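You operate a simulated robot arm through the tools that you are given. There is no shell and no other tool. Be economical: measure what you need, move in short steps, check, and stop when the job is done.

The job below is to be done with a simulated robot arm. You get a single attempt, and the scene is never put back.

## Task
Bring the orange-rimmed wheel to 2 BAR, uncouple it, load it on the grey trolley and switch off.
Fine: FILL raises, BLEED lowers; air flows only while FILL is held, so the yellow coupler may come off live, into its cup; the blue coupler stays on; burst nothing.
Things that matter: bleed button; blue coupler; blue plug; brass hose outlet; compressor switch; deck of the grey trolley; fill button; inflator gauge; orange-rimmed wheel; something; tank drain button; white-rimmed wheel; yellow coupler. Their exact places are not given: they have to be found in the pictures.

It is judged by the outcome, as a careful person would: the job done as asked, and still so three seconds after it is handed in. It fails if anything else is knocked over, pushed out of place, dropped, spilled or broken.

## Robot
A 7-joint arm with a two-finger parallel gripper on a trunk, on a base that drives. Base frame: it is fixed to the floor where the robot stands at the start and does not move with it; the origin is under the middle of the robot, x ahead of it, y to its left, z up; the surface under the hand at the start is at about z = 0.8. Lengths are in m, angles in rad, forces in N, time in s.
With the tool pointing down near the work surface it reaches from about 0.34 to 0.76 m from the robot's upright axis, wherever it stands. Its first joint turns from -2.007 to 2.007 rad. Places, roughly: bleed button [0.5, 0, 0.9]; brass hose outlet [0.6, 0.2, 0.9]; compressor switch [0.7, 0.5, 0.9]; deck of the grey trolley [-1.4, -0.2, 0.7]; fill button [0.5, -0.1, 0.9]; inflator gauge [0.6, 0, 1]; something [0.4, 0.2, 0.8]; tank drain button [0.6, 0.3, 0.9]; yellow coupler (4x4x5 cm) [0.4, -0.3, 0.4]. Payload 3.91 kg.
Tool frame: the origin (TCP) lies between the finger pads and is the grasp point; the fingertips stand 0.03 m ahead of it; z points along the fingers, y is the line along which they close. Largest opening 0.11 m; finger width 0.02, thickness 0.01; the body of the gripper, 0.048 by 0.112 m, starts 0.055 m behind the TCP.
Orientation is that of the tool frame in the base frame, as a unit quaternion [x, y, z, w]. With the fingers straight down and closing along the base's y, the tool's x points along the base's -x, its y along +y and its z along -z.

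## Interface
- The arm moves only by the tool arm_command. Its argument "targets" is a list of rows, each an object of numbers (a shift or turn left out is 0, a gripper value left out holds the last): "rx", "ry", "rz": the turn, a rotation vector about the base's x, y, z in rad; "dx", "dy", "dz": the shift along the base's x, y, z in m; "gripper": the finger opening in m, from 0 to 0.11. In form: [{"rx": .., "ry": .., "rz": .., "dx": .., "dy": .., "dz": .., "gripper": ..}, ...]. A call has 1 to 8 rows; each row is the pose to reach, as a shift and turn from the pose commanded when the call began. Each row takes 0.2 s and may step no farther than 0.05 m and 0.15 rad from the row before; otherwise, or with a gripper value out of range, the whole call is refused. A pose out of reach is approached as far as the arm can. The call stops where the force on the tool passes 40 N (or 10 N more than at its start, if that is more) or the arm is blocked; 0.2 s more then pass. The fingers move at their own pace (about 0.108 m/s each) and stop on an object; they squeeze with about 45 N. The grip force told is the motor's: it shows also when the fingers shut on nothing. Time passes only in rows, and 0.2 s behind the last, so rows that repeat a pose let the fingers close. It gives the time, the measured TCP pose, the force on the tool (base axes), the opening and the grip force at its end, in the units of the frame above (readings bear some noise), with the torque about the TCP (base axes, N m) and any sound that the robot's microphone picked up.
- Cameras (640 x 400 px; columns grow to the right, rows downward): "scene" is now at [0.0103, 0.1694, 1.598]; the picture's right is [0.24, -0.97, 0.00], its down [-0.80, -0.20, -0.56] and it looks along [0.55, 0.14, -0.83] (base axes); focal length 282 px, centre (320, 200). "wrist" rides on the gripper at [0.072, 0.017, -0.103] in the tool frame; the picture's right is [-0.23, 0.97, 0.00], its down [-0.76, -0.18, -0.62] and it looks along [-0.61, -0.14, 0.78] (tool axes); focal length 222 px, centre (320, 200).
- snapshot(camera): a new picture of that camera. The clock stands still meanwhile.
- move_column(by): slides the trunk up (or, below 0, down) by that many m; the arm and the scene camera ride with it, the base frame stays. It gives what a move gives, with no picture.
- steer(legs): drives the robot by 1 to 6 legs, each [ahead, turn to the left] in m and rad, along the robot's own axes; the way and the turn of a leg run together, so that a leg with both is an arc; at most 1.5 m and 3.142 rad a leg. The arm and the cameras ride along, it lands a little off, and it stops where it bumps. It gives what a move gives.
- aim_head(pan, tilt): turns the head with the scene camera to pan (to the left, within 2.705 rad either way) and tilt (down, from -0.506 to 1.204), counted from straight ahead of the robot. It gives what a move gives.
- point_at(camera, pixels): for up to 12 pixels [column, row] of the newest picture of that camera ("zoom" is the newest enlarged one), the place [x, y, z] in the base frame of the surface seen there, good to about 0.003 m. The clock stands still meanwhile.
- close_up(camera, box): a new picture of the part [left, top, right, bottom] of that camera's present view, enlarged. The clock stands still meanwhile.
- hand_in(): hands the job in; it is judged then, once.

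Go step by step. Measure first, check grasps and placings, and put right what went wrong. The budget is 80 turns and 60 pictures, counting those below and the enlarged ones. Unless the task says otherwise, let go and move clear before handing in, and close with one line.

The tools are called after "Emit:" by a JSON object that holds its "op" and its "data". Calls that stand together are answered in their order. arm_command: Moves the arm, as the interface text tells. Its arguments: {"type":"object","properties":{"targets":{"type":"array"}},"required":["targets"]} The other tools are called the same way: move_column (by) slides the trunk up or down; steer (legs) drives the base; aim_head (pan, tilt) turns the head that bears the scene camera; snapshot (camera) takes a picture; point_at (camera, pixels) gives the place of the surface under pixels of a picture; close_up (camera, box) takes an enlarged picture of a part of a camera's view; hand_in () hands the job in.

At the start:

```text
time: 0.0
tcp_pos: [0.5384, -0.0817, 1.1292]
orientation: [0.0, 1.0, 0.001, 0.0]
wrist_force: [0.6, 0.3, -0.3]
moment: [0.03, -0.06, -0.01]
finger_gap: 0.1101
gripper_force: 0.1
trunk travel left (down, up): [-0.725, 0.265]
robot x, y, heading: [0.0044, -0.0006, 0.004]
head pan, tilt: [0.244, 0.972]
```

scene: 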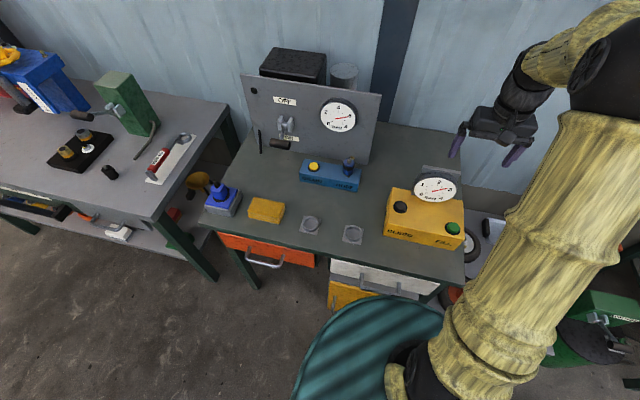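
wrist: 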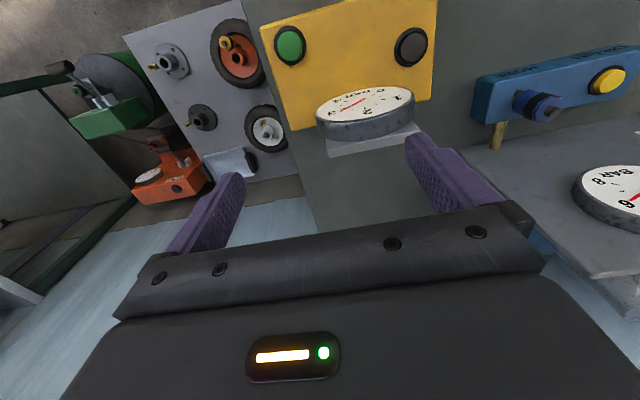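

The wrist picture shows an inflator box with the FILL (green) and BLEED (black) buttons, and the wheels on a panel at the upper left around (238,55) and (268,130). I'll enlarge these parts first.

Emit:
{"op": "close_up", "data": {"camera": "wrist", "box": [120, 0, 440, 200]}}

Emit:
{"op": "close_up", "data": {"camera": "scene", "box": [200, 40, 480, 260]}}

Emit:
{"op": "point_at", "data": {"camera": "wrist", "pixels": [[290, 45], [411, 46], [365, 105], [225, 43], [238, 70], [266, 130], [222, 30], [170, 60], [175, 180], [230, 160], [205, 118]]}}

```text
2.00 times, centred on (280, 100) of wrist
```

zoom: 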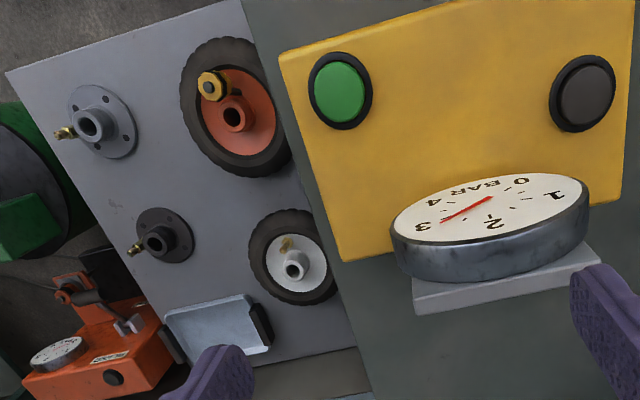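

```text
1.82 times, centred on (340, 150) of scene
```

zoom: 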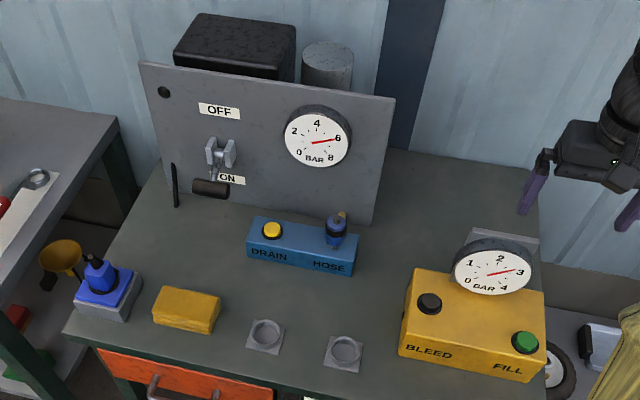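

```text
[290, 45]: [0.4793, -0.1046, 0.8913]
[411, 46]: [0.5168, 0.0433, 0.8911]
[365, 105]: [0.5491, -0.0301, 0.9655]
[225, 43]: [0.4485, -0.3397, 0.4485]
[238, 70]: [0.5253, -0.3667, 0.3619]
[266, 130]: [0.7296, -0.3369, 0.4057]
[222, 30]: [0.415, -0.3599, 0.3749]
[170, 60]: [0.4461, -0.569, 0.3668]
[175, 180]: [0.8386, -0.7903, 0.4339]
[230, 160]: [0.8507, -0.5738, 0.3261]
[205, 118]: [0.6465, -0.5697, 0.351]
```

The gauge reads just under 3, so BLEED is what's needed. Next I'll look at the right side with the wheels, and enlarge the bench parts.

Emit:
{"op": "close_up", "data": {"camera": "scene", "box": [380, 150, 480, 250]}}

Emit:
{"op": "close_up", "data": {"camera": "scene", "box": [190, 140, 380, 260]}}

Emit:
{"op": "aim_head", "data": {"pan": -0.75, "tilt": 1.0}}

Emit:
{"op": "snapshot", "data": {"camera": "scene"}}

```text
4.00 times, centred on (430, 200) of scene
```

zoom: 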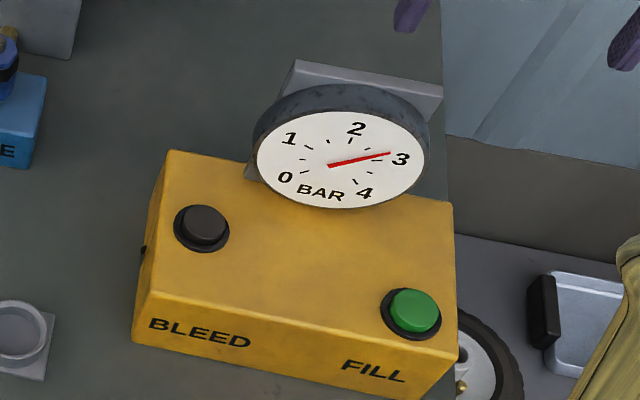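

```text
3.33 times, centred on (285, 200) of scene
```

zoom: 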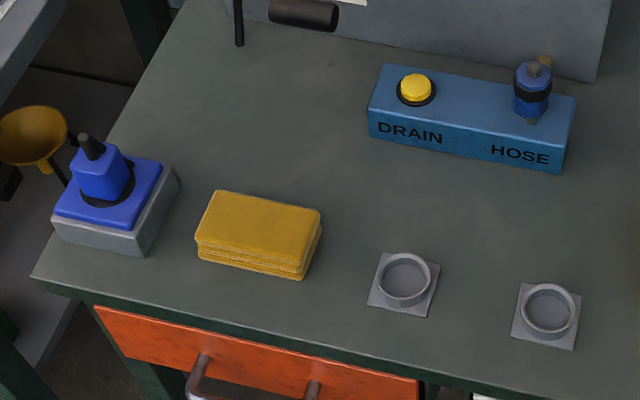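

```text
time: 1.3
tcp_pos: [0.538, -0.0816, 1.129]
orientation: [-0.001, 1.0, 0.001, 0.0]
wrist_force: [-0.2, 0.7, -0.5]
moment: [0.03, 0.01, -0.01]
finger_gap: 0.1103
gripper_force: 0.1
trunk travel left (down, up): [-0.725, 0.265]
robot x, y, heading: [-0.0022, -0.0004, 0.002]
head pan, tilt: [-0.75, 1.0]
```

```text
53 pictures are left
```

scene: 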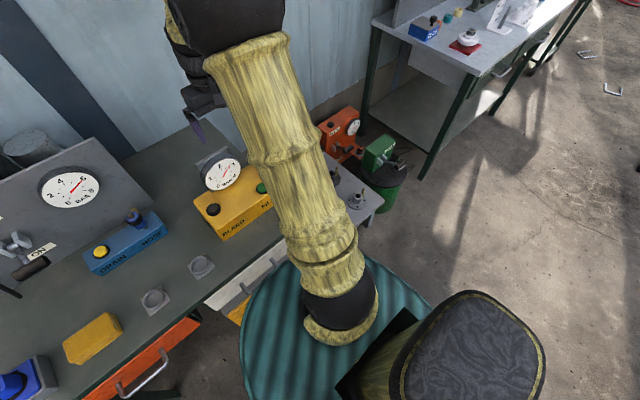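

The arm hides the wheels from this angle. I'll point the head back at the bench to measure the buttons, gauge body and cups precisely.

Emit:
{"op": "aim_head", "data": {"pan": 0.1, "tilt": 0.95}}

Emit:
{"op": "close_up", "data": {"camera": "scene", "box": [250, 130, 450, 255]}}

```text
time: 2.4
tcp_pos: [0.5376, -0.0818, 1.1285]
orientation: [0.0, 1.0, 0.001, 0.0]
wrist_force: [0.4, 0.4, 0.7]
moment: [0.01, 0.02, 0.01]
finger_gap: 0.1099
gripper_force: 0.1
trunk travel left (down, up): [-0.725, 0.265]
robot x, y, heading: [0.0007, -0.0016, 0.004]
head pan, tilt: [0.099, 0.949]
```

```text
3.20 times, centred on (350, 192) of scene
```

zoom: 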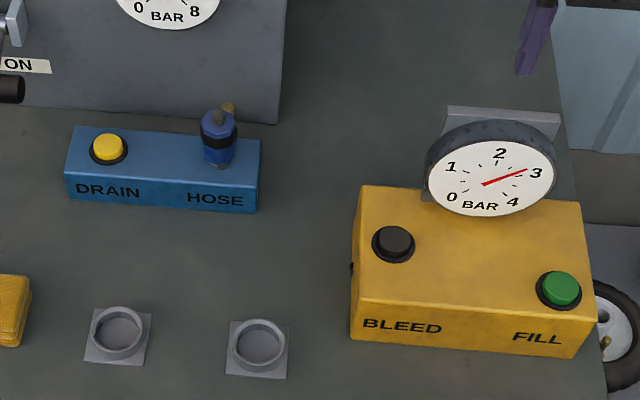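

Emit:
{"op": "point_at", "data": {"camera": "zoom", "pixels": [[395, 241], [560, 287], [435, 185], [490, 212], [490, 125], [550, 165], [430, 160], [259, 344], [117, 332], [258, 322], [258, 368], [258, 205]]}}

```text
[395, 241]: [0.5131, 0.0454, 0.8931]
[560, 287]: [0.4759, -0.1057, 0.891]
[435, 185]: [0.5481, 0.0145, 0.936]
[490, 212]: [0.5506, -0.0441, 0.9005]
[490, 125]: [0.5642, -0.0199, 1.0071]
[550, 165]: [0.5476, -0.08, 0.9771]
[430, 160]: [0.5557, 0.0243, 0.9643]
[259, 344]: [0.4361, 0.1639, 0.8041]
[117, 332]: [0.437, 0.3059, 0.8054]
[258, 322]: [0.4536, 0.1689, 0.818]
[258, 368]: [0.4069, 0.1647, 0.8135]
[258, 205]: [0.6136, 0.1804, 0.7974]
```

BLEED's cap is at [0.513, 0.045, 0.893], and the gauge body starts at x≈0.547. I'll close the fingers and hover just above BLEED, slightly towards me.

Emit:
{"op": "arm_command", "data": {"targets": [{"dx": -0.01, "dy": 0.044, "gripper": 0}, {"dx": -0.02, "dy": 0.088, "gripper": 0}, {"dx": -0.03, "dy": 0.131, "dz": -0.01, "gripper": 0}, {"dx": -0.03, "dy": 0.131, "dz": -0.055, "gripper": 0}, {"dx": -0.03, "dy": 0.131, "dz": -0.1, "gripper": 0}, {"dx": -0.03, "dy": 0.131, "dz": -0.145, "gripper": 0}, {"dx": -0.03, "dy": 0.131, "dz": -0.185, "gripper": 0}]}}

Emit:
{"op": "snapshot", "data": {"camera": "wrist"}}

Emit:
{"op": "snapshot", "data": {"camera": "scene"}}

```text
time: 4.0
tcp_pos: [0.508, 0.0488, 0.9419]
orientation: [0.0, 1.0, 0.0, 0.0]
wrist_force: [0.3, -0.5, -0.7]
moment: [0.02, 0.0, 0.03]
finger_gap: 0.0001
gripper_force: 37.9
trunk travel left (down, up): [-0.725, 0.265]
robot x, y, heading: [0.0006, -0.0023, -0.001]
head pan, tilt: [0.099, 0.949]
```

```text
51 pictures are left
```

wrist: 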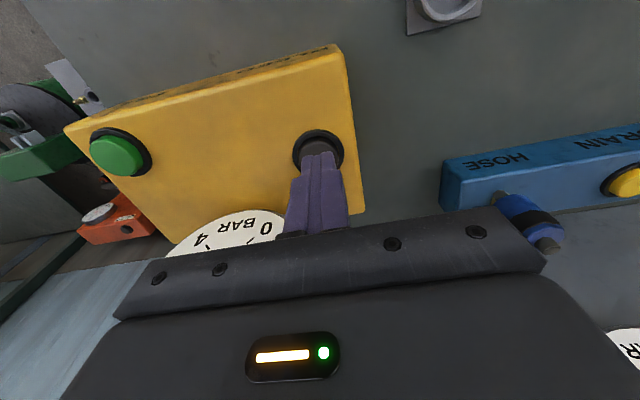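

```text
50 pictures are left
```

scene: 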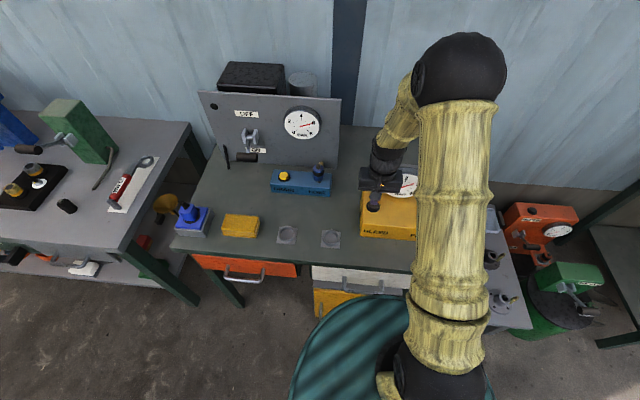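

The fingertips are over BLEED about 19 mm above the cap. I'll give it a short trial press and lift, watching the sound.

Emit:
{"op": "arm_command", "data": {"targets": [{"dz": -0.016}, {"dz": -0.026}, {"dz": -0.026}, {"dz": -0.0}]}}

Emit:
{"op": "close_up", "data": {"camera": "scene", "box": [350, 150, 450, 212]}}

```text
time: 5.0
tcp_pos: [0.5053, 0.0478, 0.9427]
orientation: [0.0, 1.0, 0.0, 0.0]
wrist_force: [-0.2, 0.2, -0.1]
moment: [0.01, 0.0, 0.0]
finger_gap: 0.0
gripper_force: 38.0
trunk travel left (down, up): [-0.725, 0.265]
robot x, y, heading: [0.0009, -0.0029, 0.002]
head pan, tilt: [0.099, 0.949]
heard: click
```

```text
6.40 times, centred on (400, 181) of scene
```

zoom: 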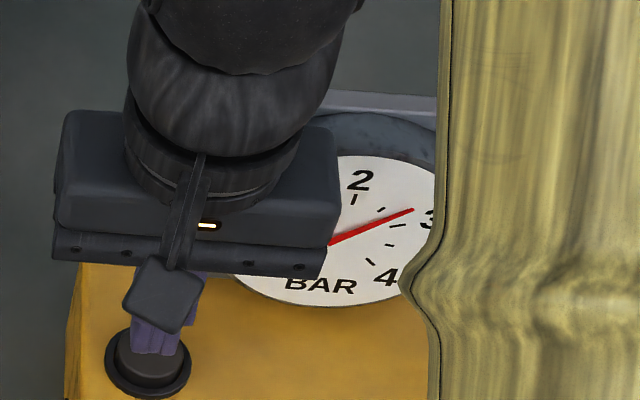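

It clicked, and the needle hardly moved (~2.85). I'll hold BLEED for longer now.

Emit:
{"op": "arm_command", "data": {"targets": [{"dz": -0.016}, {"dz": -0.026}, {"dz": -0.026}, {"dz": -0.026}, {"dz": -0.026}, {"dz": -0.026}, {"dz": -0.026}, {"dz": -0.0}]}}

Emit:
{"op": "close_up", "data": {"camera": "scene", "box": [350, 150, 450, 212]}}

```text
time: 6.8
tcp_pos: [0.5062, 0.0516, 0.9451]
orientation: [0.0, 1.0, 0.0, 0.0]
wrist_force: [-0.1, 0.7, 0.4]
moment: [0.02, -0.04, -0.03]
finger_gap: 0.0
gripper_force: 38.3
trunk travel left (down, up): [-0.725, 0.265]
robot x, y, heading: [-0.0004, 0.0004, -0.001]
head pan, tilt: [0.099, 0.949]
heard: click
```

```text
6.40 times, centred on (400, 181) of scene
```

zoom: 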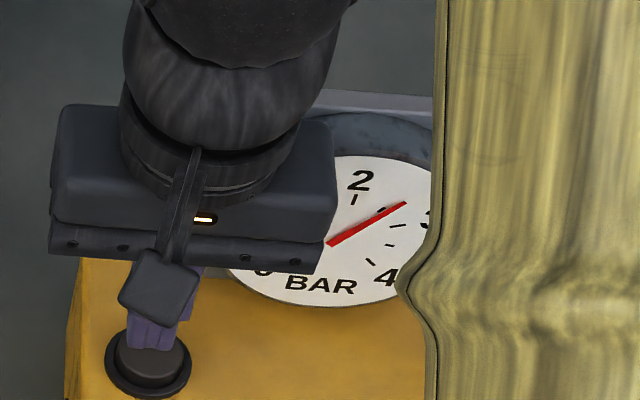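

The needle moved to about 2.65. I'll hold for about 2 s more and read it while it is still pressed.

Emit:
{"op": "arm_command", "data": {"targets": [{"dz": -0.016}, {"dz": -0.026}, {"dz": -0.026}, {"dz": -0.026}, {"dz": -0.026}, {"dz": -0.026}, {"dz": -0.026}, {"dz": -0.026}]}}

Emit:
{"op": "close_up", "data": {"camera": "scene", "box": [350, 150, 450, 212]}}

```text
time: 8.6
tcp_pos: [0.5066, 0.0512, 0.9189]
orientation: [0.0, 1.0, 0.001, 0.0]
wrist_force: [0.2, 0.9, 2.8]
moment: [0.04, -0.01, 0.0]
finger_gap: 0.0
gripper_force: 37.6
trunk travel left (down, up): [-0.725, 0.265]
robot x, y, heading: [0.0002, 0.0017, 0.0]
head pan, tilt: [0.099, 0.949]
heard: click
```

```text
6.40 times, centred on (400, 181) of scene
```

zoom: 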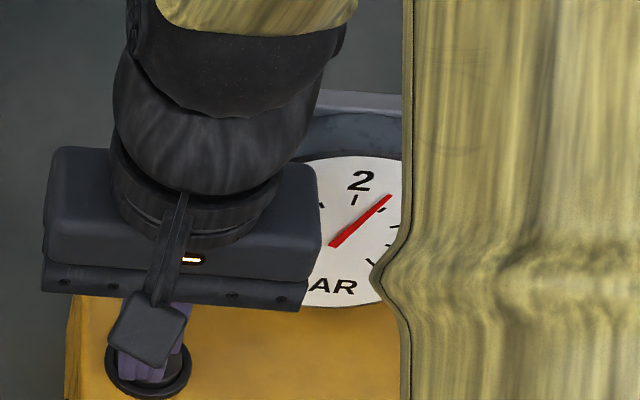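

The needle is at about 2.35 and still held. I'll hold about 1.2 s more, then look.

Emit:
{"op": "arm_command", "data": {"targets": [{"dz": 0}, {"dz": 0}, {"dz": 0}, {"dz": 0}, {"dz": 0}]}}

Emit:
{"op": "close_up", "data": {"camera": "scene", "box": [350, 150, 450, 212]}}

```text
time: 9.8
tcp_pos: [0.5085, 0.0517, 0.917]
orientation: [-0.001, 1.0, 0.0, 0.0]
wrist_force: [1.0, 1.0, 2.8]
moment: [0.03, -0.03, 0.01]
finger_gap: 0.0
gripper_force: 37.8
trunk travel left (down, up): [-0.725, 0.265]
robot x, y, heading: [-0.0004, 0.0001, 0.002]
head pan, tilt: [0.099, 0.949]
```

```text
6.40 times, centred on (400, 181) of scene
```

zoom: 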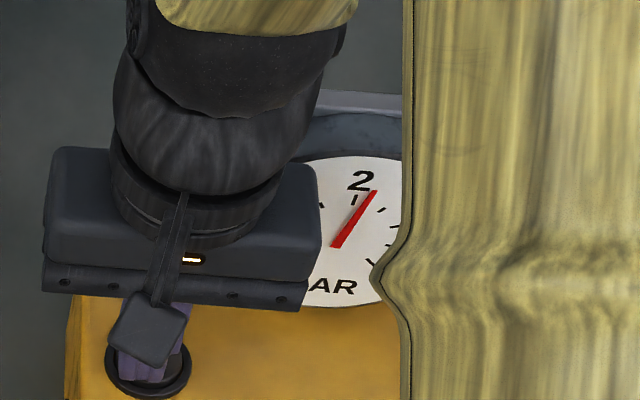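

About 2.2 now. I'll hold about 0.7 s more, then release and lift clear for a good reading.

Emit:
{"op": "arm_command", "data": {"targets": [{"dz": 0}, {"dz": 0}, {"dz": 0}, {"dz": 0.026}, {"dz": 0.07, "dy": 0.02}]}}

Emit:
{"op": "close_up", "data": {"camera": "scene", "box": [350, 150, 450, 212]}}

```text
time: 11.0
tcp_pos: [0.5067, 0.0731, 0.9858]
orientation: [0.0, 1.0, 0.0, 0.0]
wrist_force: [0.0, 0.7, 0.5]
moment: [0.0, 0.04, 0.0]
finger_gap: 0.0
gripper_force: 37.8
trunk travel left (down, up): [-0.725, 0.265]
robot x, y, heading: [0.0003, 0.0004, 0.0]
head pan, tilt: [0.099, 0.949]
```

```text
6.40 times, centred on (400, 181) of scene
```

zoom: 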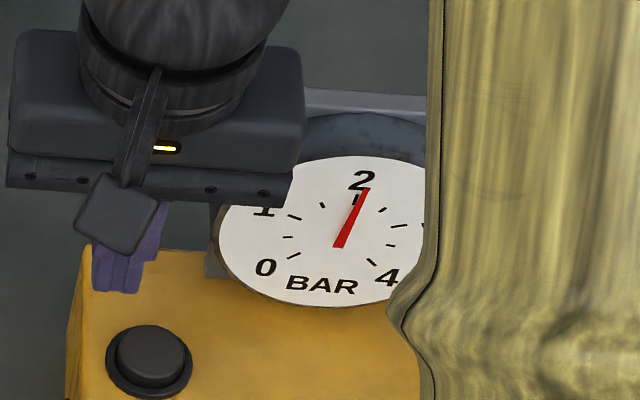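

The needle is a hair over 2 (~2.08). One more short press, about 0.5 s.

Emit:
{"op": "arm_command", "data": {"targets": [{"dz": -0.044, "dy": -0.02}, {"dz": -0.07, "dy": -0.02}, {"dz": -0.07, "dy": -0.02}, {"dz": -0.044, "dy": -0.02}, {"dz": 0}, {"dz": 0.02, "dy": 0.04}]}}

Emit:
{"op": "close_up", "data": {"camera": "scene", "box": [376, 165, 424, 195]}}

```text
time: 12.4
tcp_pos: [0.5056, 0.1095, 1.0066]
orientation: [0.0, 1.0, 0.0, 0.001]
wrist_force: [0.3, -0.2, 0.4]
moment: [-0.03, 0.01, -0.02]
finger_gap: 0.0001
gripper_force: 37.7
trunk travel left (down, up): [-0.725, 0.265]
robot x, y, heading: [-0.0016, -0.0013, 0.002]
head pan, tilt: [0.099, 0.949]
heard: click
```

```text
13.33 times, centred on (400, 180) of scene
```

zoom: 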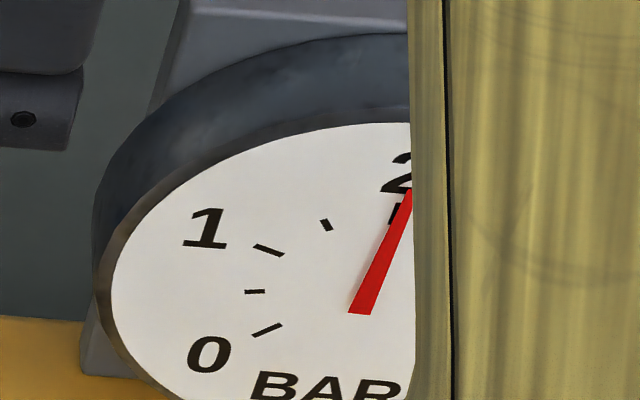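

The gauge shows about 2.0 (2.03 by needle angle). Now I'll lift the arm a bit and look around to the right and behind, to plan the driving.

Emit:
{"op": "arm_command", "data": {"targets": [{"dz": 0.05}, {"dz": 0.1}, {"dz": 0.15}]}}

Emit:
{"op": "aim_head", "data": {"pan": -1.7, "tilt": 0.75}}

Emit:
{"op": "snapshot", "data": {"camera": "scene"}}

Emit:
{"op": "aim_head", "data": {"pan": -2.7, "tilt": 0.7}}

Emit:
{"op": "snapshot", "data": {"camera": "scene"}}

```text
time: 13.2
tcp_pos: [0.5004, 0.1128, 1.1581]
orientation: [0.0, 1.0, 0.0, 0.0]
wrist_force: [0.6, -0.1, -0.6]
moment: [-0.03, 0.01, 0.02]
finger_gap: 0.0
gripper_force: 37.2
trunk travel left (down, up): [-0.725, 0.265]
robot x, y, heading: [0.0018, 0.0025, -0.001]
head pan, tilt: [0.099, 0.949]
```

```text
time: 15.0
tcp_pos: [0.5033, 0.1122, 1.1561]
orientation: [0.0, 1.0, 0.001, 0.001]
wrist_force: [0.1, 0.4, 0.7]
moment: [-0.01, -0.01, 0.02]
finger_gap: 0.0
gripper_force: 37.9
trunk travel left (down, up): [-0.725, 0.265]
robot x, y, heading: [-0.0023, -0.0024, -0.002]
head pan, tilt: [-1.7, 0.75]
```

```text
43 pictures are left
```

scene: 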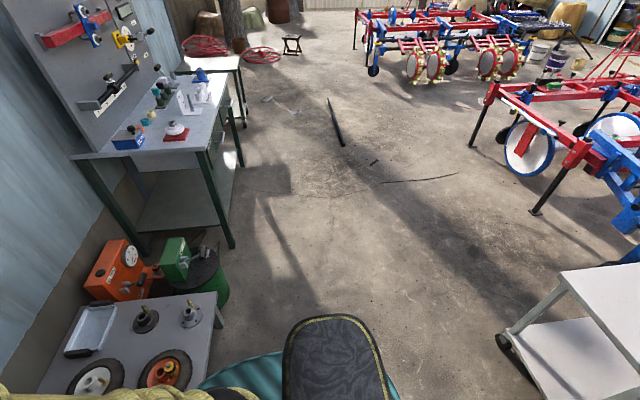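

```text
time: 16.3
tcp_pos: [0.5035, 0.1131, 1.156]
orientation: [0.0, 1.0, 0.001, 0.0]
wrist_force: [-0.6, -0.3, -0.6]
moment: [-0.01, -0.01, 0.0]
finger_gap: 0.0003
gripper_force: 37.7
trunk travel left (down, up): [-0.725, 0.265]
robot x, y, heading: [-0.0011, -0.0003, -0.002]
head pan, tilt: [-2.7, 0.7]
```

```text
42 pictures are left
```

scene: 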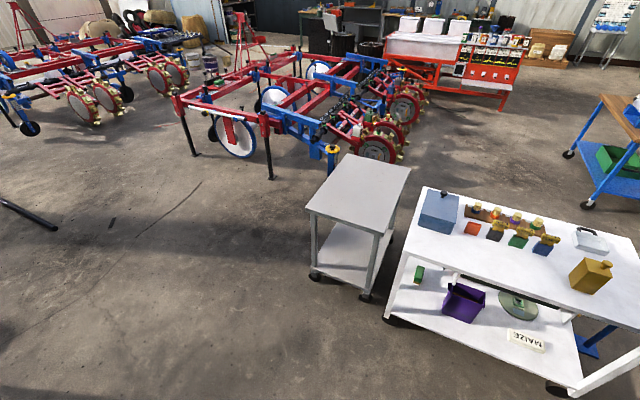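

Floor to the right is clear, and the grey trolley is behind me (deck at px (360,185)). I'll measure the deck and get a close look at the wheels.

Emit:
{"op": "point_at", "data": {"camera": "scene", "pixels": [[360, 188], [346, 157], [405, 168], [380, 230], [312, 208], [425, 195], [365, 295], [315, 275]]}}

Emit:
{"op": "aim_head", "data": {"pan": -1.45, "tilt": 1.15}}

Emit:
{"op": "snapshot", "data": {"camera": "scene"}}

```text
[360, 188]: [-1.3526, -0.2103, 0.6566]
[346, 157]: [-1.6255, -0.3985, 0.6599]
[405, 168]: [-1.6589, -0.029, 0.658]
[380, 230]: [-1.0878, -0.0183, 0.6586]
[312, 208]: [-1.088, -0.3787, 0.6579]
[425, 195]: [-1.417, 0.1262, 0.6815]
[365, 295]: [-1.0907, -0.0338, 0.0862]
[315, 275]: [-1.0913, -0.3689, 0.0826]
```

```text
time: 17.7
tcp_pos: [0.503, 0.1128, 1.1563]
orientation: [0.0, 1.0, 0.0, 0.001]
wrist_force: [0.0, -0.4, -0.7]
moment: [0.02, -0.02, -0.01]
finger_gap: 0.0
gripper_force: 37.8
trunk travel left (down, up): [-0.725, 0.265]
robot x, y, heading: [-0.0026, -0.0006, -0.006]
head pan, tilt: [-1.45, 1.15]
```

```text
41 pictures are left
```

scene: 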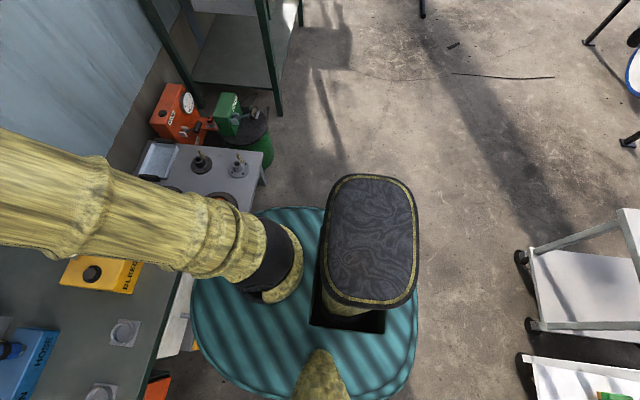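

Trolley deck: x −1.66…−1.09, y −0.39…−0.02, z 0.658. I'll back off a little and shift the robot 0.5 m to the right, so it stands squarely before the wheel table.

Emit:
{"op": "steer", "data": {"legs": [[-0.15, 0], [0, -1.571], [0.5, 0], [0, 1.571]]}}

Emit:
{"op": "aim_head", "data": {"pan": 0.25, "tilt": 1.0}}

Emit:
{"op": "snapshot", "data": {"camera": "scene"}}

```text
time: 33.2
tcp_pos: [0.3692, -0.4002, 1.1563]
orientation: [-0.003, 1.0, -0.001, 0.0]
wrist_force: [-0.1, -1.1, 0.5]
moment: [0.01, 0.03, 0.02]
finger_gap: 0.0001
gripper_force: 37.5
trunk travel left (down, up): [-0.725, 0.265]
robot x, y, heading: [-0.1353, -0.5159, 0.0]
head pan, tilt: [-1.45, 1.15]
```

```text
time: 35.0
tcp_pos: [0.3686, -0.4006, 1.1574]
orientation: [-0.004, 1.0, 0.001, 0.0]
wrist_force: [-0.7, -0.4, 0.4]
moment: [-0.01, -0.04, 0.0]
finger_gap: 0.0001
gripper_force: 37.8
trunk travel left (down, up): [-0.725, 0.265]
robot x, y, heading: [-0.1285, -0.5146, 0.007]
head pan, tilt: [0.25, 1.0]
```

```text
40 pictures are left
```

scene: 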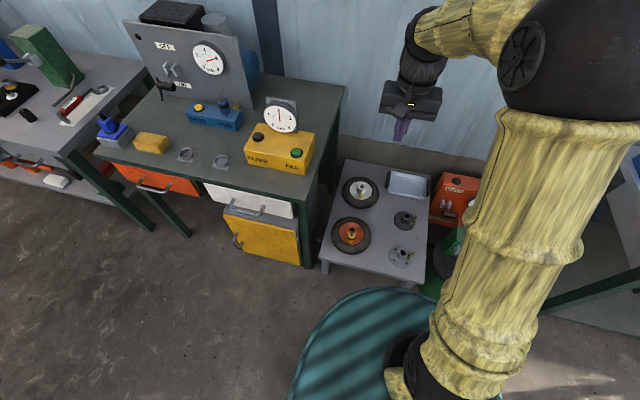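

The view is clear now: orange wheel at (350,235), gauge at (280,117). I'll enlarge both.

Emit:
{"op": "close_up", "data": {"camera": "scene", "box": [260, 95, 310, 140]}}

Emit:
{"op": "close_up", "data": {"camera": "scene", "box": [310, 150, 450, 290]}}

Emit:
{"op": "point_at", "data": {"camera": "scene", "pixels": [[325, 265], [425, 284], [345, 162], [392, 225], [351, 235], [353, 229], [361, 190], [372, 237], [331, 232], [350, 217], [350, 252]]}}

```text
8.89 times, centred on (285, 118) of scene
```

zoom: 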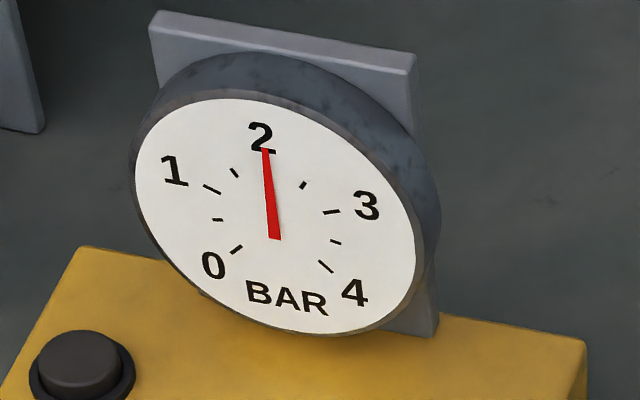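

```text
2.86 times, centred on (380, 220) of scene
```

zoom: 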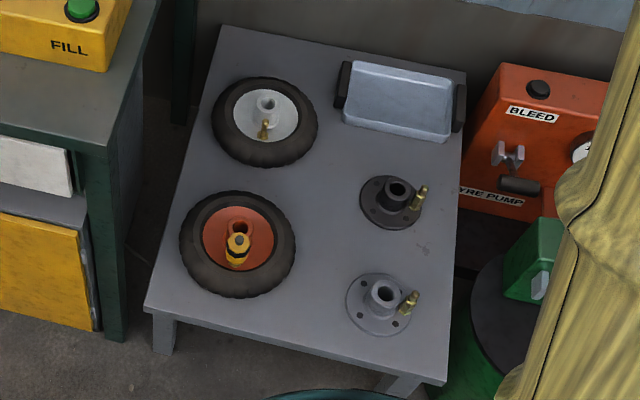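

```text
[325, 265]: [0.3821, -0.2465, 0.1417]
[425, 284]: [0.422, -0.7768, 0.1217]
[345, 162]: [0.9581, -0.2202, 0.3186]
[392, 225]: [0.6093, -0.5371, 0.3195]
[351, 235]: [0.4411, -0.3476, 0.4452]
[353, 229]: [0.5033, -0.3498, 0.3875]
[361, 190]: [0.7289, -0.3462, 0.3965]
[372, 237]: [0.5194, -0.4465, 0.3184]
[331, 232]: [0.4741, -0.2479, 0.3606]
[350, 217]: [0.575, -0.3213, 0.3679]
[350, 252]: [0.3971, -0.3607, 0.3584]
```

From here the gauge reads 2.0 exactly. The yellow coupler top is at [0.441, −0.348, 0.445], and seems tilted; I'll lower the trunk and use the wrist camera to see its axis.

Emit:
{"op": "move_column", "data": {"by": -0.45}}

Emit:
{"op": "arm_command", "data": {"targets": [{"gripper": 0.11}, {"dx": 0.0, "dy": 0.04, "gripper": 0.11}]}}

Emit:
{"op": "snapshot", "data": {"camera": "wrist"}}

Emit:
{"op": "snapshot", "data": {"camera": "scene"}}

```text
refused: -0.45 is not a number from -0.4 to 0.4
```

```text
time: 35.5
tcp_pos: [0.3675, -0.3596, 1.157]
orientation: [-0.003, 1.0, 0.0, -0.001]
wrist_force: [0.7, 0.3, -0.2]
moment: [-0.04, 0.0, -0.01]
finger_gap: 0.1101
gripper_force: 0.1
trunk travel left (down, up): [-0.725, 0.265]
robot x, y, heading: [-0.1356, -0.518, 0.007]
head pan, tilt: [0.25, 1.0]
```

```text
37 pictures are left
```

wrist: 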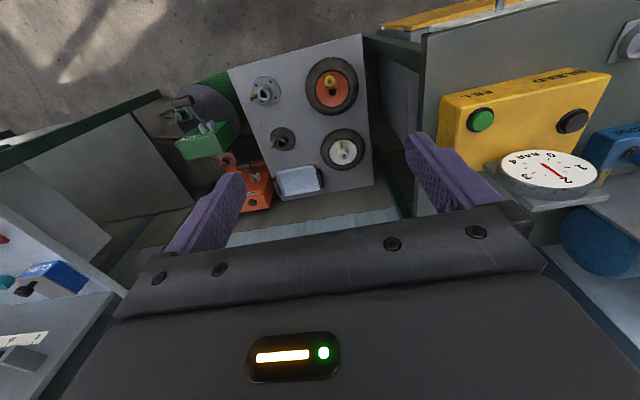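

```text
36 pictures are left
```

scene: 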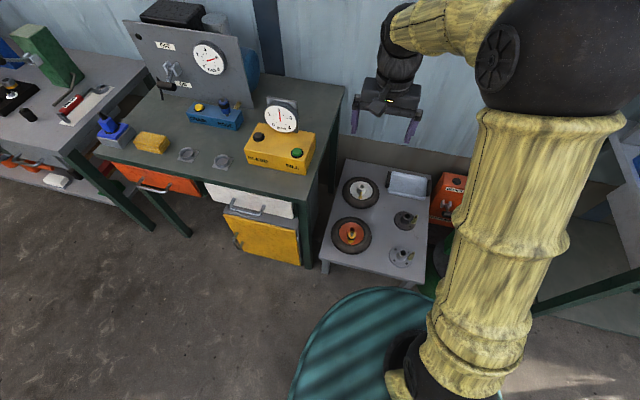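

The column limit is 0.4 per call, so I'll lower 0.4 and look with the wrist camera.

Emit:
{"op": "move_column", "data": {"by": -0.4}}

Emit:
{"op": "close_up", "data": {"camera": "wrist", "box": [160, 0, 480, 200]}}

Emit:
{"op": "close_up", "data": {"camera": "scene", "box": [240, 100, 480, 250]}}

```text
time: 39.4
tcp_pos: [0.3679, -0.3607, 0.7569]
orientation: [-0.004, 1.0, 0.0, 0.0]
wrist_force: [-0.3, -0.7, -0.3]
moment: [-0.01, -0.02, 0.0]
finger_gap: 0.11
gripper_force: 0.1
trunk travel left (down, up): [-0.325, 0.665]
robot x, y, heading: [-0.1354, -0.5174, 0.003]
head pan, tilt: [0.25, 1.0]
```

```text
2.00 times, centred on (320, 100) of wrist
```

zoom: 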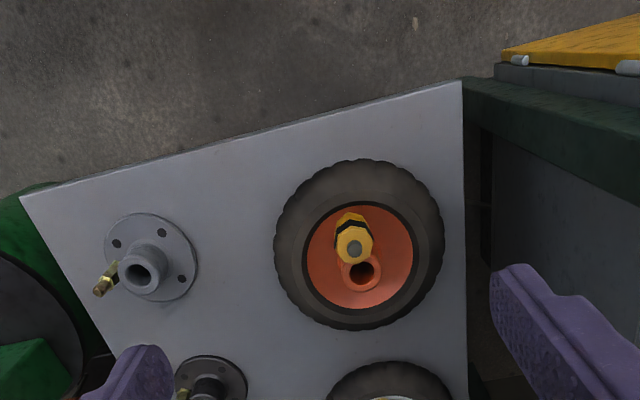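

```text
2.67 times, centred on (360, 175) of scene
```

zoom: 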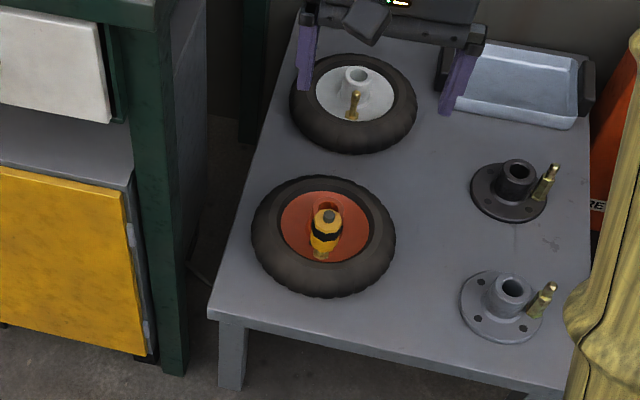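

I'll measure points along the coupler and the hub to get the axis tilt.

Emit:
{"op": "point_at", "data": {"camera": "zoom", "pixels": [[329, 216], [325, 232], [322, 246], [320, 257], [354, 94], [351, 116], [552, 287], [538, 314], [330, 203], [300, 230], [130, 150], [358, 72]]}}

Emit:
{"op": "close_up", "data": {"camera": "wrist", "box": [290, 70, 390, 170]}}

```text
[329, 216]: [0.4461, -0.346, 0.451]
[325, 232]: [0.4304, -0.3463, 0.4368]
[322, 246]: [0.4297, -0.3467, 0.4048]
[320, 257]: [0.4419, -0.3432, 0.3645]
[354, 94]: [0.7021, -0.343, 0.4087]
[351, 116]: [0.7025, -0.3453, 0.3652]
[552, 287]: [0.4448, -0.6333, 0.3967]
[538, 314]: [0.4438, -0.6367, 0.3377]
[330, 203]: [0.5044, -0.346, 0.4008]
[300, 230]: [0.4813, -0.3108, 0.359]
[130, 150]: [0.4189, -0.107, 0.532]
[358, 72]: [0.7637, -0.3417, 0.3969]
```

```text
4.00 times, centred on (340, 120) of wrist
```

zoom: 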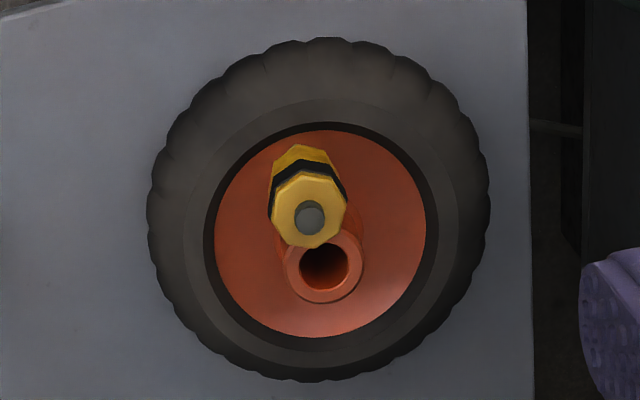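

The nipple and coupler are upright, with the axis at about (0.447, −0.346) and the top at 0.451. I'll approach from above with a 0.08 opening.

Emit:
{"op": "arm_command", "data": {"targets": [{"dx": 0.026, "dy": 0.005, "dz": -0.04, "gripper": 0.08}, {"dx": 0.052, "dy": 0.01, "dz": -0.08, "gripper": 0.08}, {"dx": 0.078, "dy": 0.015, "dz": -0.12, "gripper": 0.08}, {"dx": 0.078, "dy": 0.015, "dz": -0.165}, {"dx": 0.078, "dy": 0.015, "dz": -0.21}, {"dx": 0.078, "dy": 0.015, "dz": -0.25}]}}

Emit:
{"op": "snapshot", "data": {"camera": "wrist"}}

Emit:
{"op": "close_up", "data": {"camera": "scene", "box": [260, 100, 480, 250]}}

```text
time: 40.8
tcp_pos: [0.443, -0.3462, 0.5077]
orientation: [-0.004, 1.0, 0.001, 0.001]
wrist_force: [-0.1, -0.1, 0.0]
moment: [0.02, 0.01, 0.0]
finger_gap: 0.08
gripper_force: 0.1
trunk travel left (down, up): [-0.325, 0.665]
robot x, y, heading: [-0.1369, -0.5187, 0.005]
head pan, tilt: [0.25, 1.0]
```

```text
32 pictures are left
```

wrist: 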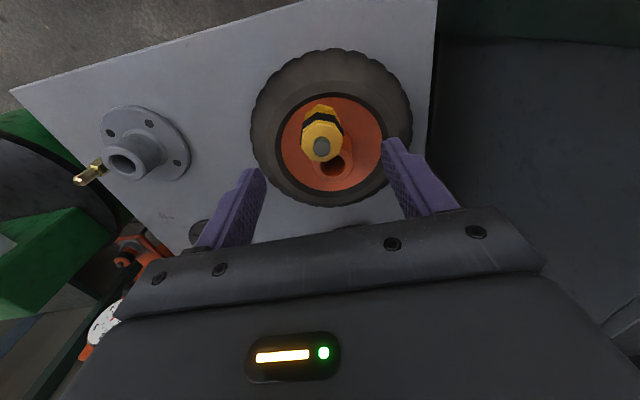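

```text
2.67 times, centred on (370, 175) of scene
```

zoom: 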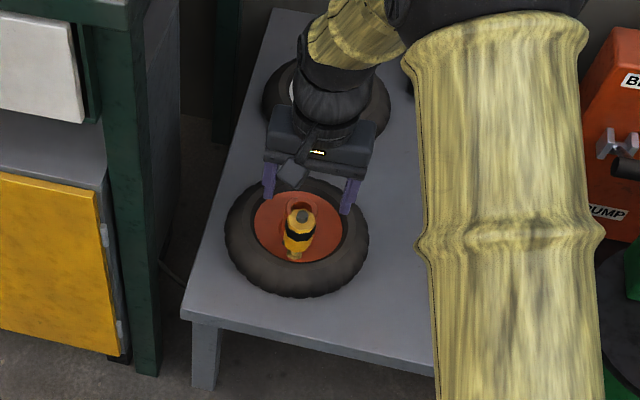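

The alignment looks good. I'll confirm the coupler's top position, then descend and close.

Emit:
{"op": "point_at", "data": {"camera": "wrist", "pixels": [[322, 146], [320, 122], [305, 140], [340, 140], [333, 168]]}}

Emit:
{"op": "arm_command", "data": {"targets": [{"dx": 0.002, "dz": -0.04}, {"dx": 0.003, "dz": -0.074}, {"dx": 0.003, "dz": -0.074, "gripper": 0}, {"dx": 0.003, "dz": -0.074, "gripper": 0}, {"dx": 0.003, "dz": -0.074, "gripper": 0}]}}

```text
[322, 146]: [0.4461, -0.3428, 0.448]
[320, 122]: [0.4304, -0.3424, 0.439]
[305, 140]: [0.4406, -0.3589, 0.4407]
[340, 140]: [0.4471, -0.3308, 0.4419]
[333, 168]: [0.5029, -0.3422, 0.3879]
```

```text
time: 42.0
tcp_pos: [0.4499, -0.3457, 0.4329]
orientation: [-0.003, 1.0, 0.0, 0.0]
wrist_force: [0.1, 1.0, 0.1]
moment: [0.05, -0.01, 0.0]
finger_gap: 0.0391
gripper_force: 44.7
trunk travel left (down, up): [-0.325, 0.665]
robot x, y, heading: [-0.1317, -0.5159, 0.008]
head pan, tilt: [0.25, 1.0]
```

Gripped at a 39 mm opening. I'll pull straight up gently.

Emit:
{"op": "arm_command", "data": {"targets": [{"dz": 0.01}, {"dz": 0.025}, {"dz": 0.045}, {"dz": 0.08}, {"dz": 0.12}]}}

Emit:
{"op": "snapshot", "data": {"camera": "wrist"}}

```text
time: 43.2
tcp_pos: [0.4518, -0.3467, 0.5536]
orientation: [-0.004, 1.0, 0.0, 0.0]
wrist_force: [-0.4, -0.1, -0.9]
moment: [0.01, 0.03, -0.01]
finger_gap: 0.0389
gripper_force: 44.8
trunk travel left (down, up): [-0.325, 0.665]
robot x, y, heading: [-0.1347, -0.5167, 0.007]
head pan, tilt: [0.25, 1.0]
```

```text
30 pictures are left
```

wrist: 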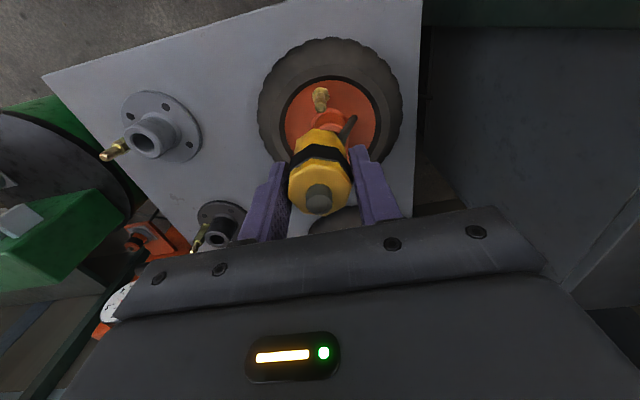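

The coupler is free with no disturbance to the wheel. I'll raise trunk and arm, then drive back to the bench in front of its cup (about [0.436, 0.164]).

Emit:
{"op": "move_column", "data": {"by": 0.4}}

Emit:
{"op": "arm_command", "data": {"targets": [{"dz": 0.05, "dx": -0.03}, {"dz": 0.1, "dx": -0.06}, {"dz": 0.13, "dx": -0.1}]}}

Emit:
{"op": "steer", "data": {"legs": [[0, 1.564], [0.8, 0], [0, -1.571], [0.1, 0]]}}

Emit:
{"op": "aim_head", "data": {"pan": 0.15, "tilt": 0.9}}

Emit:
{"op": "snapshot", "data": {"camera": "scene"}}

```text
time: 47.0
tcp_pos: [0.4508, -0.3472, 0.9541]
orientation: [-0.004, 1.0, -0.001, 0.0]
wrist_force: [-0.2, -0.7, -1.0]
moment: [0.0, 0.02, 0.0]
finger_gap: 0.039
gripper_force: 44.9
trunk travel left (down, up): [-0.725, 0.265]
robot x, y, heading: [-0.1325, -0.5179, 0.007]
head pan, tilt: [0.25, 1.0]
```

```text
refused: row 1 steps farther than a row can; nothing moved
```

```text
time: 64.1
tcp_pos: [0.5283, 0.4818, 0.9529]
orientation: [-0.008, 1.0, 0.0, 0.0]
wrist_force: [0.8, -0.1, -1.1]
moment: [0.04, 0.04, 0.04]
finger_gap: 0.039
gripper_force: 45.0
trunk travel left (down, up): [-0.725, 0.265]
robot x, y, heading: [-0.0553, 0.3039, 0.019]
head pan, tilt: [0.25, 1.0]
```

```text
time: 64.8
tcp_pos: [0.5283, 0.4803, 0.9537]
orientation: [-0.009, 1.0, 0.0, 0.0]
wrist_force: [-0.4, 0.7, -1.7]
moment: [-0.05, -0.01, 0.01]
finger_gap: 0.0388
gripper_force: 44.4
trunk travel left (down, up): [-0.725, 0.265]
robot x, y, heading: [-0.054, 0.3043, 0.017]
head pan, tilt: [0.15, 0.901]
```

```text
29 pictures are left
```

scene: 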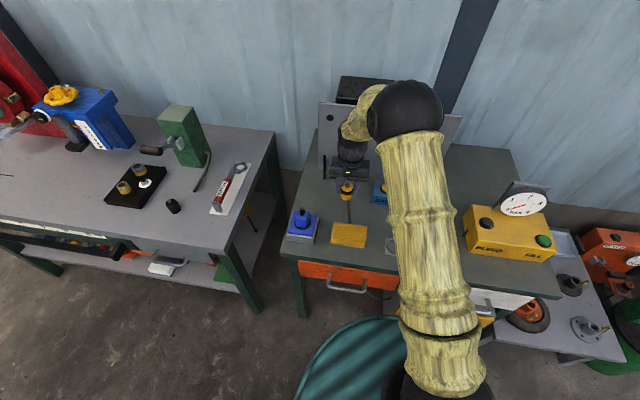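

The arm lift was refused, but the drive passed without touching anything; I'm at (−0.055, 0.304). Let me look at the coupler and cups up close.

Emit:
{"op": "close_up", "data": {"camera": "scene", "box": [270, 90, 470, 270]}}

Emit:
{"op": "snapshot", "data": {"camera": "wrist"}}

```text
2.22 times, centred on (370, 180) of scene
```

zoom: 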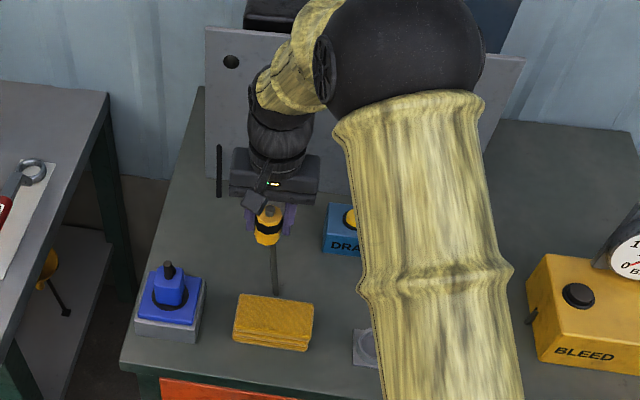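

```text
27 pictures are left
```

wrist: 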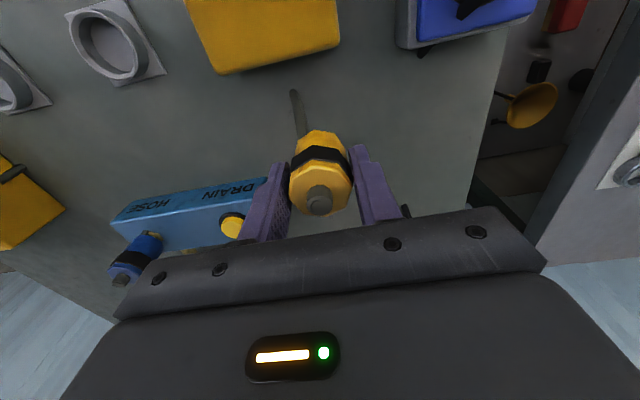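

A thin dark thing shows below the coupler at (297,110) in the wrist view; I'll check whether it's on the bench or hanging.

Emit:
{"op": "point_at", "data": {"camera": "wrist", "pixels": [[294, 95], [297, 108], [300, 122], [302, 132], [320, 140], [319, 192], [105, 45], [8, 88], [85, 45], [133, 45], [105, 18], [108, 76]]}}

Emit:
{"op": "close_up", "data": {"camera": "wrist", "box": [220, 60, 420, 240]}}

```text
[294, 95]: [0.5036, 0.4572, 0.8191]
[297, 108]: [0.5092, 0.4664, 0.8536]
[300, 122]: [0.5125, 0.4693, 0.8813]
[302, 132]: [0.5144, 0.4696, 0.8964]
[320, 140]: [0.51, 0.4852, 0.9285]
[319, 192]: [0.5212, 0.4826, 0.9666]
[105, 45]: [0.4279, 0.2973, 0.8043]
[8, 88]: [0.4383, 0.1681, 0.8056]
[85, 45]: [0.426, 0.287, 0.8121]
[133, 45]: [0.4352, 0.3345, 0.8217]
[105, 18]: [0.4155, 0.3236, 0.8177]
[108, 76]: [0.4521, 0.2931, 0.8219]
```

```text
2.22 times, centred on (320, 150) of wrist
```

zoom: 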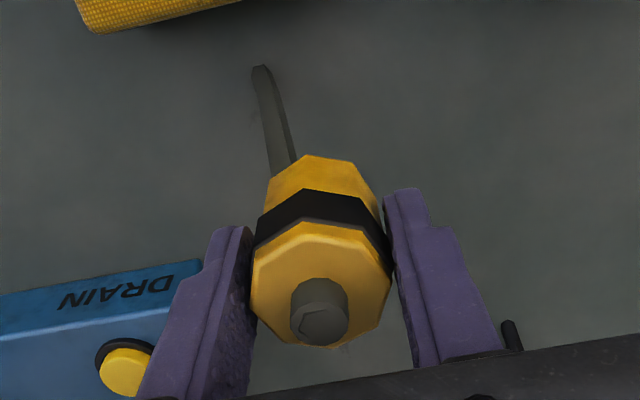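

There's a short tail dangling from the coupler's lower end, down to z≈0.815. I'll lift a bit, and go sideways (clear of the sponge) towards the yellow cup, then view again.

Emit:
{"op": "arm_command", "data": {"targets": [{"dz": 0.045}, {"dz": 0.045, "dy": -0.045}, {"dz": 0.045, "dy": -0.09}, {"dz": 0.045, "dy": -0.135}, {"dz": 0.045, "dy": -0.18}, {"dz": 0.045, "dy": -0.225}, {"dz": 0.045, "dy": -0.27}, {"dz": 0.045, "dy": -0.31}]}}

Emit:
{"op": "snapshot", "data": {"camera": "wrist"}}

Emit:
{"op": "close_up", "data": {"camera": "scene", "box": [330, 110, 530, 260]}}

```text
time: 66.6
tcp_pos: [0.5295, 0.1709, 0.9979]
orientation: [-0.01, 1.0, 0.001, -0.001]
wrist_force: [0.0, -0.5, -0.1]
moment: [0.01, 0.03, 0.03]
finger_gap: 0.0388
gripper_force: 45.2
trunk travel left (down, up): [-0.725, 0.265]
robot x, y, heading: [-0.0561, 0.3044, 0.015]
head pan, tilt: [0.15, 0.901]
```

```text
25 pictures are left
```

wrist: 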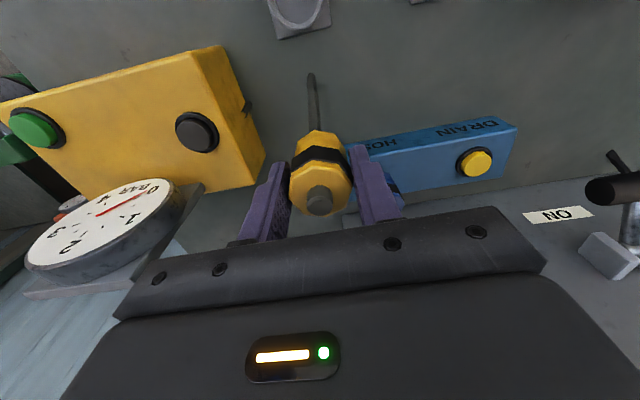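

```text
2.67 times, centred on (430, 185) of scene
```

zoom: 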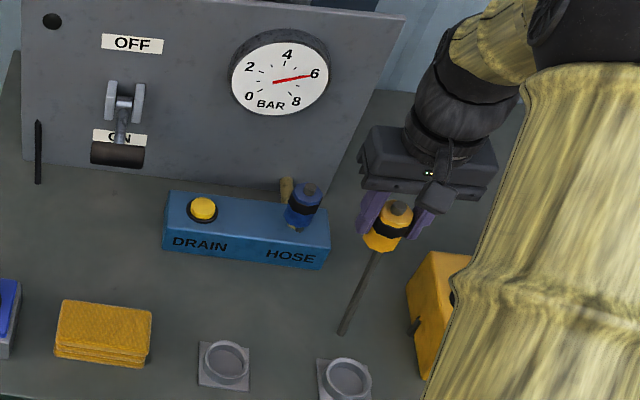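

The tail now lies differently. I'll measure its two ends and where it leads.

Emit:
{"op": "point_at", "data": {"camera": "zoom", "pixels": [[374, 258], [360, 290], [343, 330], [398, 208], [380, 240], [416, 325], [348, 380], [348, 358], [330, 378], [370, 378], [226, 362], [290, 190]]}}

Emit:
{"op": "point_at", "data": {"camera": "wrist", "pixels": [[310, 78], [313, 100], [315, 122], [317, 200], [248, 108]]}}

```text
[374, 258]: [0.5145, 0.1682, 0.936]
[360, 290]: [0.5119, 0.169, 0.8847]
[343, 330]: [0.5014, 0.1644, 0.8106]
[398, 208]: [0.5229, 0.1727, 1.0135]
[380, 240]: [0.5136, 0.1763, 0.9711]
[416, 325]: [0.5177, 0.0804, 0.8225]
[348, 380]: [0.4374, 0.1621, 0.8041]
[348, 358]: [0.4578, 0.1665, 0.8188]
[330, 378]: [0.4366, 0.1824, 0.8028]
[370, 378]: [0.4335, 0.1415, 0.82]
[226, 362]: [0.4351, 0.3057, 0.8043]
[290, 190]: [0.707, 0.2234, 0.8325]
```

```text
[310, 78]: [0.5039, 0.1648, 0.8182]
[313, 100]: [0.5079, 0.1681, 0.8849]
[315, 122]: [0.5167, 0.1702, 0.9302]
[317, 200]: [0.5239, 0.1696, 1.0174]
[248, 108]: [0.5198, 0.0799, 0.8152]
```

The cup's centre is at about (0.434, 0.164), with its rim at z 0.819. Held this low the fingers would hit the rim, so I'll stand the coupler on the free bench here and regrip it higher. Lowering first.

Emit:
{"op": "arm_command", "data": {"targets": [{"dz": -0.045}, {"dz": -0.09}, {"dz": -0.13}, {"dz": -0.152}, {"dz": -0.158}]}}

Emit:
{"op": "close_up", "data": {"camera": "scene", "box": [370, 140, 500, 240]}}

```text
time: 67.8
tcp_pos: [0.5317, 0.1715, 0.8435]
orientation: [-0.008, 1.0, 0.0, 0.002]
wrist_force: [0.6, 2.7, 12.8]
moment: [0.13, 0.23, -0.01]
finger_gap: 0.0388
gripper_force: 45.0
trunk travel left (down, up): [-0.725, 0.265]
robot x, y, heading: [-0.0543, 0.3036, 0.016]
head pan, tilt: [0.15, 0.901]
```

```text
4.00 times, centred on (435, 190) of scene
```

zoom: 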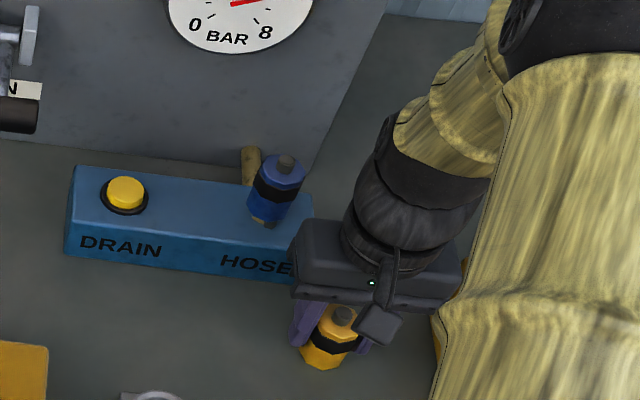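

Contact came at TCP z 0.8435, so the coupler reaches 46 mm below the TCP: in the cup the fingertips would just clear the rim. No regrip needed; I'll lift and move over the cup.

Emit:
{"op": "arm_command", "data": {"targets": [{"dz": 0.045}, {"dz": 0.09}, {"dz": 0.09, "dx": -0.047, "dy": -0.003}, {"dz": 0.09, "dx": -0.094, "dy": -0.006}, {"dz": 0.07, "dx": -0.094, "dy": -0.006}]}}

Emit:
{"op": "snapshot", "data": {"camera": "wrist"}}

Emit:
{"op": "close_up", "data": {"camera": "scene", "box": [370, 160, 500, 260]}}

```text
time: 69.0
tcp_pos: [0.4341, 0.1663, 0.91]
orientation: [-0.008, 1.0, 0.0, 0.0]
wrist_force: [0.6, -0.1, -0.7]
moment: [-0.02, 0.01, 0.0]
finger_gap: 0.0391
gripper_force: 45.2
trunk travel left (down, up): [-0.725, 0.265]
robot x, y, heading: [-0.0571, 0.3062, 0.019]
head pan, tilt: [0.15, 0.901]
```

```text
22 pictures are left
```

wrist: 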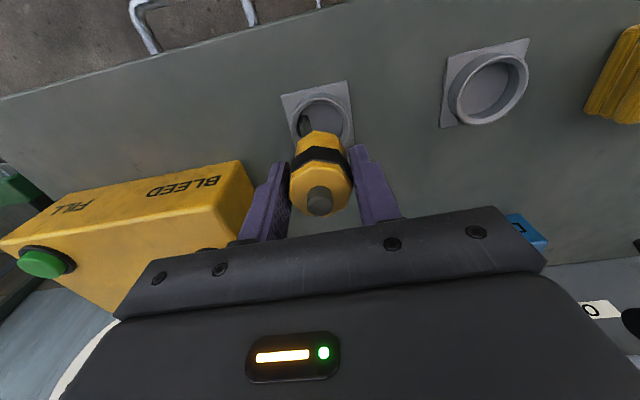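

```text
4.00 times, centred on (435, 210) of scene
```

zoom: 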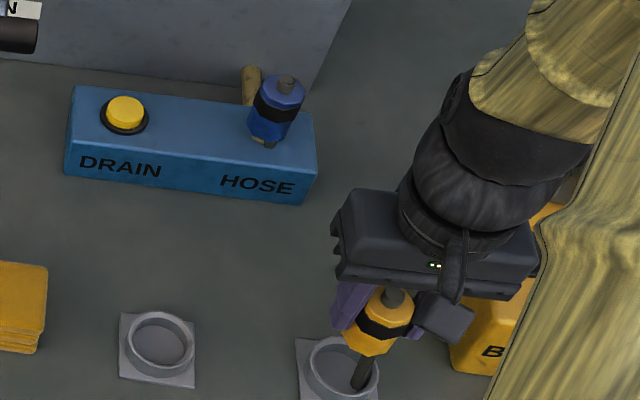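

I'll measure this cup's rim and the coupler in the current wrist view for centring.

Emit:
{"op": "point_at", "data": {"camera": "wrist", "pixels": [[295, 118], [350, 118], [322, 97], [322, 101], [319, 195], [293, 175], [349, 175], [284, 97], [346, 83], [298, 145], [352, 143]]}}

Emit:
{"op": "point_at", "data": {"camera": "zoom", "pixels": [[308, 365], [340, 337], [312, 380], [300, 342], [393, 296], [377, 385], [128, 335], [192, 355], [160, 318], [158, 375]]}}

```text
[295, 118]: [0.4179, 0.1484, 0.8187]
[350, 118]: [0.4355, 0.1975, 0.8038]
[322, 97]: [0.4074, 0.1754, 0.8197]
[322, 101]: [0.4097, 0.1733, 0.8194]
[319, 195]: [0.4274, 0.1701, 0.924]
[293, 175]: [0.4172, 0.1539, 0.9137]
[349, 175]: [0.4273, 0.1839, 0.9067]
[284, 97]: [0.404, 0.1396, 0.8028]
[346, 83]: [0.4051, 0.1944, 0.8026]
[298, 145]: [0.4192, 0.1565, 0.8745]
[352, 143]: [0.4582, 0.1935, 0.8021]
```

```text
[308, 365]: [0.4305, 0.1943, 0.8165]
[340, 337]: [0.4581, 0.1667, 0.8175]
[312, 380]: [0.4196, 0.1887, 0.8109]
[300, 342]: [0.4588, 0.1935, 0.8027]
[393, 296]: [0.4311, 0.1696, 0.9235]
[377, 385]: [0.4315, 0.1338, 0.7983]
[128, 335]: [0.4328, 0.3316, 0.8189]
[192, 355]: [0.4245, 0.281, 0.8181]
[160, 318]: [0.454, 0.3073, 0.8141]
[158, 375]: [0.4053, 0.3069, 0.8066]
```

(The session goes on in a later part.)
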